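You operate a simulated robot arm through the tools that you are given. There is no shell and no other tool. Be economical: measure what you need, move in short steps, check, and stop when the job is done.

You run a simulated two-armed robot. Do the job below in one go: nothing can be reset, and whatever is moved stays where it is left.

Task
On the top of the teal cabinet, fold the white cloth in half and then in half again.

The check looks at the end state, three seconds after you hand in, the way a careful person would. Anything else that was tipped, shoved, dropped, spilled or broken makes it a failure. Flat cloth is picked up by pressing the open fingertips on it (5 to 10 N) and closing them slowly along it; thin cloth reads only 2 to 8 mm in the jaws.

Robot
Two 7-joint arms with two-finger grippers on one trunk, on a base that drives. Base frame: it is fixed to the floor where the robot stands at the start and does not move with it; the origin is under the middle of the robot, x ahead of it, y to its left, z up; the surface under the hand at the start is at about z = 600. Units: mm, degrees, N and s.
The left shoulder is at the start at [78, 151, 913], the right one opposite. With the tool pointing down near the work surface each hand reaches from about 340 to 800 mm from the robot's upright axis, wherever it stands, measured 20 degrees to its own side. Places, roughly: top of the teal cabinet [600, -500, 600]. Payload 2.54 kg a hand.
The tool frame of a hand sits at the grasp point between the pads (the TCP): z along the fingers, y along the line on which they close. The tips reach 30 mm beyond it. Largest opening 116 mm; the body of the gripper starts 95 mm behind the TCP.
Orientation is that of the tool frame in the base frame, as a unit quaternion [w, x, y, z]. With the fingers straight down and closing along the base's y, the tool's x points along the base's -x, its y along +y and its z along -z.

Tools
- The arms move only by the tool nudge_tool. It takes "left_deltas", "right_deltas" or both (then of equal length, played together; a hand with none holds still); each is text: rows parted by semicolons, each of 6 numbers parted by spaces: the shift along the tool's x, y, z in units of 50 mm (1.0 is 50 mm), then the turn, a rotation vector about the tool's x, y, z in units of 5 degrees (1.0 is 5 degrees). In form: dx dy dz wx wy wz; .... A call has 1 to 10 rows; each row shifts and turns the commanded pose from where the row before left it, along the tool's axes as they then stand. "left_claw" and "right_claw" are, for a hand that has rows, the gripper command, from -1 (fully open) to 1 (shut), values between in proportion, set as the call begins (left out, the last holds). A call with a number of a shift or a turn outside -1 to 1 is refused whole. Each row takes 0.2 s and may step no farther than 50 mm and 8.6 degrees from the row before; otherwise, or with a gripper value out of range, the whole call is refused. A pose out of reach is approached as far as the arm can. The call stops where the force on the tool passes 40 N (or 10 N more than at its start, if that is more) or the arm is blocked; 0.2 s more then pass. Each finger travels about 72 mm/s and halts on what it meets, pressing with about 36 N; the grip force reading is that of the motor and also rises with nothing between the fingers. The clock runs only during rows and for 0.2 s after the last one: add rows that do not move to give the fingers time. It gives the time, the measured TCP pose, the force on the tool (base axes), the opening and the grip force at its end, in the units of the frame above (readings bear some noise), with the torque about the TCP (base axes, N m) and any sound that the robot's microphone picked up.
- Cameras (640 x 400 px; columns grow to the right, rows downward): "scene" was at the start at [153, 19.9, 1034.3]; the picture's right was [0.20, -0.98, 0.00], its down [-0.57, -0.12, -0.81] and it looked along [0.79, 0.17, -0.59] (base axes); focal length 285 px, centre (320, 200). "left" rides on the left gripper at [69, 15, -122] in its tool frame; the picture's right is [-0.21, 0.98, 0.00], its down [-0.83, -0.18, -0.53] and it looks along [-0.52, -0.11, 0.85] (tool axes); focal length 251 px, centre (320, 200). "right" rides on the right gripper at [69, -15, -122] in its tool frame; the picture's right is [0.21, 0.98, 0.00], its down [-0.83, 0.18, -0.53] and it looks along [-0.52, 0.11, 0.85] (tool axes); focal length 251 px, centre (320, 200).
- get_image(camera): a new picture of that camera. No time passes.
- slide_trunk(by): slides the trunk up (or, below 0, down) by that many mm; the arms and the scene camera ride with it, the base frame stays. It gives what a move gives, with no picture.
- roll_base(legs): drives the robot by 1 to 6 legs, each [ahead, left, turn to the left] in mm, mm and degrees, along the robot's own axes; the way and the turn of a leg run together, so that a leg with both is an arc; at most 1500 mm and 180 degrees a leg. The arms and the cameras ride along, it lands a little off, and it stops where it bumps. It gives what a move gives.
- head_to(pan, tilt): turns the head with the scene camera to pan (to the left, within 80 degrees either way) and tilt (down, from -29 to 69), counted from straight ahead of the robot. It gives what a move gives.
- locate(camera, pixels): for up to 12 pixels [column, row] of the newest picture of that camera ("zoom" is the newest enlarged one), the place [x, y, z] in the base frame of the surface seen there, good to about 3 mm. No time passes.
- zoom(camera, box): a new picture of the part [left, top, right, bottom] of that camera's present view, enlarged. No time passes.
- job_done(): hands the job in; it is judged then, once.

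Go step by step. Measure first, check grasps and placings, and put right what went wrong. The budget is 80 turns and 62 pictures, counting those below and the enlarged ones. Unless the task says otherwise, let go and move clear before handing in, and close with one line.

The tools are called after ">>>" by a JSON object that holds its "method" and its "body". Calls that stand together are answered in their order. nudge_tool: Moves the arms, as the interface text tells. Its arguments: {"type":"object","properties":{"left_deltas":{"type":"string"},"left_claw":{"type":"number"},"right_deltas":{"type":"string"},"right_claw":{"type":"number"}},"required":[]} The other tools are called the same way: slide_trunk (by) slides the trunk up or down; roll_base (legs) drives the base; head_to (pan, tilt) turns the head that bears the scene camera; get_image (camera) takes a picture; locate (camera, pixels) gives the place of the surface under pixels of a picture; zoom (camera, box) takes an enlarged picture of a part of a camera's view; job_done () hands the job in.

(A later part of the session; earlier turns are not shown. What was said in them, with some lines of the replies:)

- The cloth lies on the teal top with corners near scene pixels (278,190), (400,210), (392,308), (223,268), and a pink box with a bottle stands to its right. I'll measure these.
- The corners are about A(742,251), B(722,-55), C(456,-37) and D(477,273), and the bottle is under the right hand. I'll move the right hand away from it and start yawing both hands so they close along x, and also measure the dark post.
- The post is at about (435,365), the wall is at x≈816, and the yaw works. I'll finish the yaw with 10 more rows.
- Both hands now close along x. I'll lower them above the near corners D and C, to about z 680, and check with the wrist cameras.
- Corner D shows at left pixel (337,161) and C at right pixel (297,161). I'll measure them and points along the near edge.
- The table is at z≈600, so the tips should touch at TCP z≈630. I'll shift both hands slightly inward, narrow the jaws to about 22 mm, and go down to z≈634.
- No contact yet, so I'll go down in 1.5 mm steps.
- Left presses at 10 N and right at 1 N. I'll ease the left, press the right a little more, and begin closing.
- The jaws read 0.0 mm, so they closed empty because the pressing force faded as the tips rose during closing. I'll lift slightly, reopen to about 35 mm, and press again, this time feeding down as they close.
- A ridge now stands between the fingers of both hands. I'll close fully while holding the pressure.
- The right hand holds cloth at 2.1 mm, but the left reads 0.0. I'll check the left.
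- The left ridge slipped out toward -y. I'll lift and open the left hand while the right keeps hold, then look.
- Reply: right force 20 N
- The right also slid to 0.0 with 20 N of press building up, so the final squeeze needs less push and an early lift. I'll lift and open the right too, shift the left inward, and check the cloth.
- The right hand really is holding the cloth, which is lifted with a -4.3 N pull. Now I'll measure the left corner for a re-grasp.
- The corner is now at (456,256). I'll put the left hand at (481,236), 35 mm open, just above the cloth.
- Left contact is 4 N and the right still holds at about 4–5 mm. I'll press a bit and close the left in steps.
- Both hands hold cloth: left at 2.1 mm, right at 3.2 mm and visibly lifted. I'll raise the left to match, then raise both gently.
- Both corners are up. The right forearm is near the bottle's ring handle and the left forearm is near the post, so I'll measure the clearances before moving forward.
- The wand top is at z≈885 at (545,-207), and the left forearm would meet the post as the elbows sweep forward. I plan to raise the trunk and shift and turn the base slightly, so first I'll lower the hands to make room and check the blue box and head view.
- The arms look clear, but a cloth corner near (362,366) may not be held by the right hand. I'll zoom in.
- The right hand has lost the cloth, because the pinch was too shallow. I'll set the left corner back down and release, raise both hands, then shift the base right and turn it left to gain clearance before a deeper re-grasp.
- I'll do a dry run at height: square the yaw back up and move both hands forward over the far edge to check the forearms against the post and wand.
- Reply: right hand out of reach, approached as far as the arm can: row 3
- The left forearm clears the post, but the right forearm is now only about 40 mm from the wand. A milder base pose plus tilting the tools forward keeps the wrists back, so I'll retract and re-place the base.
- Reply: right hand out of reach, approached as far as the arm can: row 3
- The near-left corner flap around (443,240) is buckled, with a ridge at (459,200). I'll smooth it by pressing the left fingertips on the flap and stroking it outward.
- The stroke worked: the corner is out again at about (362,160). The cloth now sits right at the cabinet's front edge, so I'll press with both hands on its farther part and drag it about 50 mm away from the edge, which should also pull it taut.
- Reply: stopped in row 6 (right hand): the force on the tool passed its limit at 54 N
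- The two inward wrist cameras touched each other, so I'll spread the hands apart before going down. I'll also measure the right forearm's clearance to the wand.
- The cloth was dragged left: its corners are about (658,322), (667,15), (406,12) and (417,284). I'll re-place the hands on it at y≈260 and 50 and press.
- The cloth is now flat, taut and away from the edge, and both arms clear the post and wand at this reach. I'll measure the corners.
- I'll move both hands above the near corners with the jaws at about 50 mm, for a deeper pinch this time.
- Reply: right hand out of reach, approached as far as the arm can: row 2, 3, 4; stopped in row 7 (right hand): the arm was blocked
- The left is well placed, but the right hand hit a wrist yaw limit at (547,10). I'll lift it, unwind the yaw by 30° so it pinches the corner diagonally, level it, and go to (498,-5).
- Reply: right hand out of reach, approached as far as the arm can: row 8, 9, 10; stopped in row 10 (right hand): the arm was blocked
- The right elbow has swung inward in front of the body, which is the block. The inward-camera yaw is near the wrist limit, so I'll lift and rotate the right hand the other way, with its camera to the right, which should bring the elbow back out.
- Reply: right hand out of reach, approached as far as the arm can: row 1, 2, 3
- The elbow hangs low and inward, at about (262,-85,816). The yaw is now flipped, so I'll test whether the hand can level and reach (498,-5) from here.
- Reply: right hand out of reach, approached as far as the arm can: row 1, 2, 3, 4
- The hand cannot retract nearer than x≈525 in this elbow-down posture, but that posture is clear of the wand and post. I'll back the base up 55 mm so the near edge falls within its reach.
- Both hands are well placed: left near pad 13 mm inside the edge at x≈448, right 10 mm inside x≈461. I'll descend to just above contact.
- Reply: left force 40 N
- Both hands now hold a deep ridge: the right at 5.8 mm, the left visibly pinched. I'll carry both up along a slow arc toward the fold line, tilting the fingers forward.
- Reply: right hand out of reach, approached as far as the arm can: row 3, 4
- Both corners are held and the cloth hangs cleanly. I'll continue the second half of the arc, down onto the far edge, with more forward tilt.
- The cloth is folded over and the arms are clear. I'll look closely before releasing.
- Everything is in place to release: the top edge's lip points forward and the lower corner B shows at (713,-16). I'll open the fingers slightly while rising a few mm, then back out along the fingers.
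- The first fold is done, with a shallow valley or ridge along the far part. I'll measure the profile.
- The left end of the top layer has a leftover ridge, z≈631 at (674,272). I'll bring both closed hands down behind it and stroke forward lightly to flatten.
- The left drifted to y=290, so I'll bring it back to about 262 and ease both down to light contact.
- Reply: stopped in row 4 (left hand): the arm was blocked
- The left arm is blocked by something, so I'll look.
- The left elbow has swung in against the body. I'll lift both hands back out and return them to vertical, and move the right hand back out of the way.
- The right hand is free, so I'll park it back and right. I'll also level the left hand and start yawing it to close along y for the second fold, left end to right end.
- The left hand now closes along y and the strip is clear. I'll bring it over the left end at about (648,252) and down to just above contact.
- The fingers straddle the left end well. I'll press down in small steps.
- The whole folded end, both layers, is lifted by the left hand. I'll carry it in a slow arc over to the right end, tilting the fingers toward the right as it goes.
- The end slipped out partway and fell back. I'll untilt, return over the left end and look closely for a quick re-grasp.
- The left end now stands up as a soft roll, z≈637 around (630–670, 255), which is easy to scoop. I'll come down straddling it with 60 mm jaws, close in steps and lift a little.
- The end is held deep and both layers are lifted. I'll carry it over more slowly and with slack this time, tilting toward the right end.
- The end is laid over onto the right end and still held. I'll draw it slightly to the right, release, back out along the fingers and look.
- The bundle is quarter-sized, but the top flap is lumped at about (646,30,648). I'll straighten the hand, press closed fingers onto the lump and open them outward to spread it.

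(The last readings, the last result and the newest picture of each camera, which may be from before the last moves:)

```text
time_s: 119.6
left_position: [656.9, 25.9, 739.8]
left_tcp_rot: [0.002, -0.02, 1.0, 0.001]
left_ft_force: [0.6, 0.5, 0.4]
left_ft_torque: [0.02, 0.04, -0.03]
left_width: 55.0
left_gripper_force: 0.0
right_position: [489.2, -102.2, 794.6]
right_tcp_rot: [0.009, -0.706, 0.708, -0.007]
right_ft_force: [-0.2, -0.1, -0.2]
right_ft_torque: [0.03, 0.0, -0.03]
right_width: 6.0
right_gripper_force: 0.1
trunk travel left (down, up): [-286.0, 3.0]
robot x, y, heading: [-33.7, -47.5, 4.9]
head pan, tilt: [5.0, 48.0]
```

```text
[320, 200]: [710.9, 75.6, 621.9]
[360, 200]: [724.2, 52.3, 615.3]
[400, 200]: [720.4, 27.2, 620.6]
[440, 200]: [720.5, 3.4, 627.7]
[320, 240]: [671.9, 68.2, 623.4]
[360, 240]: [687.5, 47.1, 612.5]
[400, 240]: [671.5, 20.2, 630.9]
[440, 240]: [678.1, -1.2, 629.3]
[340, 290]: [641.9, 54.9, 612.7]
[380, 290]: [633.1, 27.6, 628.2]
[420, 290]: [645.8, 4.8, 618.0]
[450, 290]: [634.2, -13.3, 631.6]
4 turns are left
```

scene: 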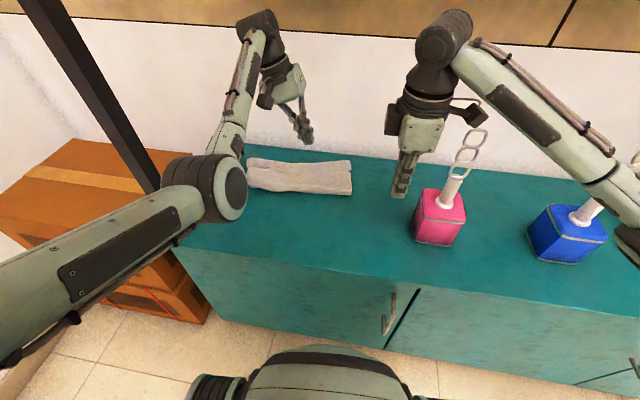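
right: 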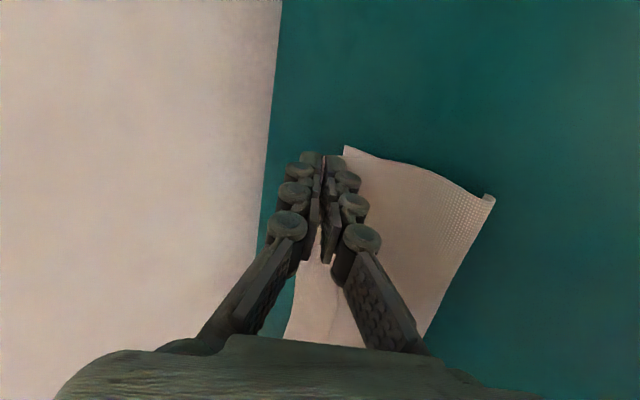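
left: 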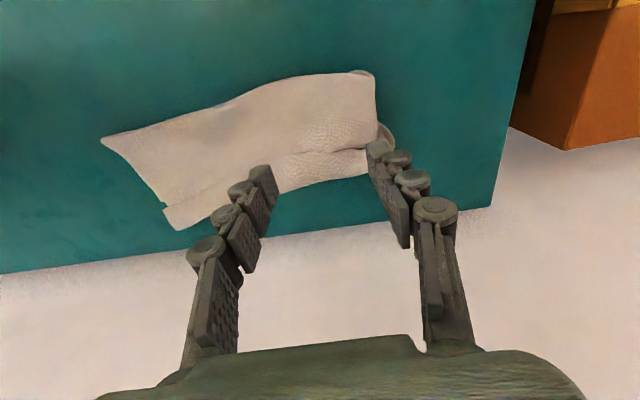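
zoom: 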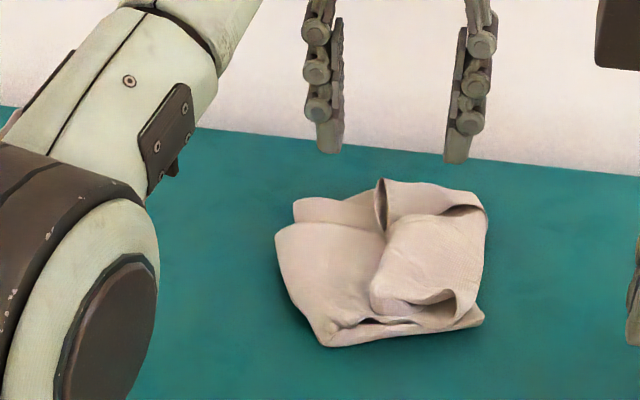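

That spread it somewhat and it is better now. I'll repeat with firmer presses at two spots.

>>> {"method": "nudge_tool", "body": {"left_deltas": "0.2 0 0 0 0 0;0 0 0.7 0 0 0;0 0 0.7 0 0 0;0 0 0.5 0 0 0;0 0 0.2 0 0 0;0 0 0.03 0 0 0;0 0 0 0 0 0", "left_claw": 0.7}}

>>> {"method": "nudge_tool", "body": {"left_deltas": "0 0 0.02 0 0 0;0 0 0 0 0 0;0 0 0 0 0 0", "left_claw": 0.3}}

>>> {"method": "nudge_tool", "body": {"left_deltas": "0 0 0.01 0 0 0;0 0 0 0 0 0;0 0 0 0 0 0;0 0 -0.4 0 0 0;0 0 -0.6 0 0 0", "left_claw": -0.2}}

>>> {"method": "nudge_tool", "body": {"left_deltas": "-0.5 -0.1 0 0 0 0;-0.4 -0.1 0 0 0 0;0 0 0.5 0 0 0;0 0 0.4 0 0 0;0 0 0.1 0 0 0;0 0 0 0 0 0", "left_claw": 0.7}}

>>> {"method": "nudge_tool", "body": {"left_deltas": "0 0 0.02 0 0 0;0 0 0 0 0 0;0 0 0 0 0 0", "left_claw": 0.3}}

>>> {"method": "nudge_tool", "body": {"left_deltas": "0 0 0.01 0 0 0;0 0 0 0 0 0;0 0 0 0 0 0;0 0 -0.4 0 0 0;0 0 -0.8 0 0 0;0 0 -0.8 0 0 0", "left_claw": -0.1}}

>>> {"method": "zoom", "body": {"camera": "scene", "box": [250, 120, 394, 210]}}

```text
time_s: 121.2
left_position: [650.6, 23.5, 633.5]
left_tcp_rot: [0.003, -0.02, 1.0, -0.001]
left_ft_force: [1.0, -0.2, 8.9]
left_ft_torque: [-0.13, -0.04, 0.02]
left_width: 18.4
left_gripper_force: 0.7
right_position: [490.3, -103.6, 794.9]
right_tcp_rot: [0.01, -0.707, 0.707, -0.008]
right_ft_force: [0.5, -0.6, -0.5]
right_ft_torque: [0.0, 0.0, -0.01]
right_width: 5.8
right_gripper_force: 0.1
trunk travel left (down, up): [-286.0, 3.0]
robot x, y, heading: [-33.7, -49.2, 4.9]
head pan, tilt: [5.0, 48.0]
```

```text
time_s: 122.0
left_position: [648.5, 24.0, 631.6]
left_tcp_rot: [0.002, -0.019, 1.0, 0.0]
left_ft_force: [1.3, 0.9, 9.1]
left_ft_torque: [0.21, -0.02, -0.04]
left_width: 42.6
left_gripper_force: 2.9
right_position: [489.6, -103.0, 794.5]
right_tcp_rot: [0.009, -0.706, 0.709, -0.007]
right_ft_force: [0.0, 0.4, 0.4]
right_ft_torque: [-0.02, 0.0, -0.03]
right_width: 5.9
right_gripper_force: 0.1
trunk travel left (down, up): [-286.0, 3.0]
robot x, y, heading: [-34.4, -44.7, 5.1]
head pan, tilt: [5.0, 48.0]
```

```text
time_s: 123.2
left_position: [647.8, 23.4, 681.1]
left_tcp_rot: [0.001, -0.021, 1.0, 0.0]
left_ft_force: [0.4, -0.3, 1.0]
left_ft_torque: [0.01, 0.0, -0.01]
left_width: 69.5
left_gripper_force: 0.1
right_position: [490.8, -103.5, 795.7]
right_tcp_rot: [0.009, -0.706, 0.708, -0.006]
right_ft_force: [-0.2, 0.1, -0.6]
right_ft_torque: [-0.01, -0.01, 0.03]
right_width: 5.9
right_gripper_force: 0.0
trunk travel left (down, up): [-286.0, 3.0]
robot x, y, heading: [-37.7, -46.9, 5.1]
head pan, tilt: [5.0, 48.0]
```

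```text
time_s: 124.6
left_position: [672.6, 20.6, 633.0]
left_tcp_rot: [0.003, -0.019, 1.0, 0.0]
left_ft_force: [1.6, -1.4, 9.5]
left_ft_torque: [-0.09, -0.03, -0.02]
left_width: 17.5
left_gripper_force: 0.0
left hand out of reach, approached as far as the arm can: row 2, 3, 4
right_position: [489.0, -103.1, 795.8]
right_tcp_rot: [0.009, -0.706, 0.708, -0.008]
right_ft_force: [-0.1, 0.0, 0.0]
right_ft_torque: [-0.05, -0.02, -0.03]
right_width: 5.7
right_gripper_force: 0.0
trunk travel left (down, up): [-286.0, 3.0]
robot x, y, heading: [-38.3, -46.9, 5.0]
head pan, tilt: [5.0, 48.0]
```

```text
time_s: 125.4
left_position: [671.9, 20.3, 631.9]
left_tcp_rot: [0.002, -0.02, 1.0, 0.0]
left_ft_force: [0.5, -0.3, 6.8]
left_ft_torque: [0.06, -0.08, 0.01]
left_width: 42.3
left_gripper_force: 2.5
right_position: [488.7, -103.0, 794.6]
right_tcp_rot: [0.01, -0.705, 0.709, -0.008]
right_ft_force: [0.0, -0.5, 0.7]
right_ft_torque: [0.0, -0.03, 0.02]
right_width: 5.8
right_gripper_force: 0.0
trunk travel left (down, up): [-286.0, 3.0]
robot x, y, heading: [-33.8, -46.5, 5.0]
head pan, tilt: [5.0, 48.0]
```

```text
time_s: 126.8
left_position: [672.4, 22.1, 731.1]
left_tcp_rot: [0.001, -0.02, 1.0, 0.0]
left_ft_force: [0.3, -0.6, -0.3]
left_ft_torque: [0.01, -0.03, 0.02]
left_width: 63.8
left_gripper_force: 0.1
right_position: [489.3, -103.1, 794.3]
right_tcp_rot: [0.009, -0.706, 0.709, -0.006]
right_ft_force: [-0.4, -0.1, -0.1]
right_ft_torque: [-0.04, 0.02, -0.02]
right_width: 5.5
right_gripper_force: 0.0
trunk travel left (down, up): [-286.0, 3.0]
robot x, y, heading: [-36.4, -45.9, 5.1]
head pan, tilt: [5.0, 48.0]
```

```text
4.44 times, centred on (322, 165) of scene
3 turns are left
```

zoom: 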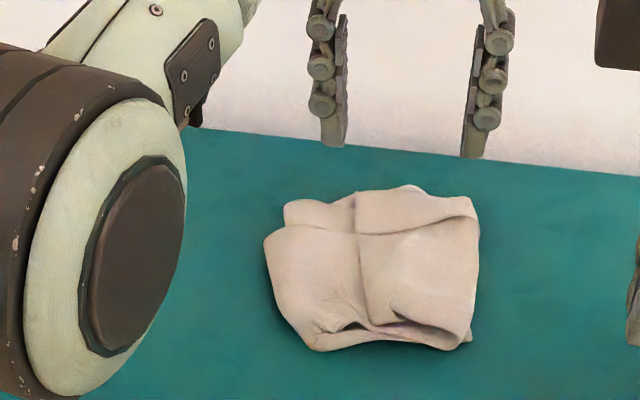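

It is much flatter and square now. I'll do one last press-and-spread near the front at about (632,25), then rise clear and check.

>>> {"method": "nudge_tool", "body": {"left_deltas": "0.4 0.03 0 0 0 0;0.4 0.03 0 0 0 0;0 0 0.7 0 0 0;0 0 0.7 0 0 0;0 0 0.5 0 0 0;0 0 0.06 0 0 0;0 0 0 0 0 0", "left_claw": 0.7}}

>>> {"method": "nudge_tool", "body": {"left_deltas": "0 0 0.02 0 0 0;0 0 0 0 0 0;0 0 0 0 0 0", "left_claw": 0.3}}

>>> {"method": "nudge_tool", "body": {"left_deltas": "0 0 0.01 0 0 0;0 0 0 0 0 0;0 0 0 0 0 0;0 0 -0.4 0 0 0;0 0 -0.8 0 0 0;0 0 -0.8 0 0 0;0 0 -0.8 0 0 0", "left_claw": -0.1}}

>>> {"method": "zoom", "body": {"camera": "scene", "box": [250, 120, 394, 210]}}

```text
time_s: 128.4
left_position: [633.2, 20.2, 633.2]
left_tcp_rot: [0.005, -0.02, 1.0, -0.001]
left_ft_force: [1.1, -2.0, 12.5]
left_ft_torque: [-0.21, -0.08, 0.03]
left_width: 17.8
left_gripper_force: 3.7
right_position: [489.5, -103.6, 795.1]
right_tcp_rot: [0.01, -0.706, 0.708, -0.007]
right_ft_force: [0.8, -0.3, 0.0]
right_ft_torque: [-0.02, -0.01, 0.03]
right_width: 5.8
right_gripper_force: 0.1
trunk travel left (down, up): [-286.0, 3.0]
robot x, y, heading: [-34.5, -46.0, 4.9]
head pan, tilt: [5.0, 48.0]
```

```text
time_s: 129.2
left_position: [633.4, 21.5, 630.5]
left_tcp_rot: [0.003, -0.02, 1.0, 0.0]
left_ft_force: [0.2, -1.3, 8.0]
left_ft_torque: [0.02, -0.05, 0.01]
left_width: 39.1
left_gripper_force: 0.0
right_position: [488.5, -102.7, 796.0]
right_tcp_rot: [0.009, -0.706, 0.708, -0.007]
right_ft_force: [0.1, -0.4, -0.3]
right_ft_torque: [0.03, 0.0, 0.01]
right_width: 5.8
right_gripper_force: 0.2
trunk travel left (down, up): [-286.0, 3.0]
robot x, y, heading: [-36.5, -47.1, 4.9]
head pan, tilt: [5.0, 48.0]
```

```text
time_s: 130.8
left_position: [630.7, 22.8, 769.7]
left_tcp_rot: [0.002, -0.02, 1.0, 0.001]
left_ft_force: [0.6, 1.1, -0.7]
left_ft_torque: [0.01, -0.01, 0.0]
left_width: 63.8
left_gripper_force: 0.1
right_position: [488.8, -102.5, 795.4]
right_tcp_rot: [0.009, -0.706, 0.708, -0.007]
right_ft_force: [0.1, -0.1, -0.8]
right_ft_torque: [-0.03, 0.01, 0.03]
right_width: 5.5
right_gripper_force: 0.1
trunk travel left (down, up): [-286.0, 3.0]
robot x, y, heading: [-31.6, -46.8, 5.3]
head pan, tilt: [5.0, 48.0]
```

```text
refused: no pictures are left
2 turns are left
```

The hands are clear and the bundle was square and flat in the last picture. No pictures are left, so I'm handing in now.

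>>> {"method": "job_done", "body": {}}

```text
The job is handed in.
```

The white cloth is folded in half and then in half again on top of the teal cabinet, in a roughly quarter-size, slightly wrinkled bundle whose edges don't line up exactly. Both hands are clear, and no other object appeared disturbed. I couldn't photograph it after the last smoothing press because the pictures had run out.
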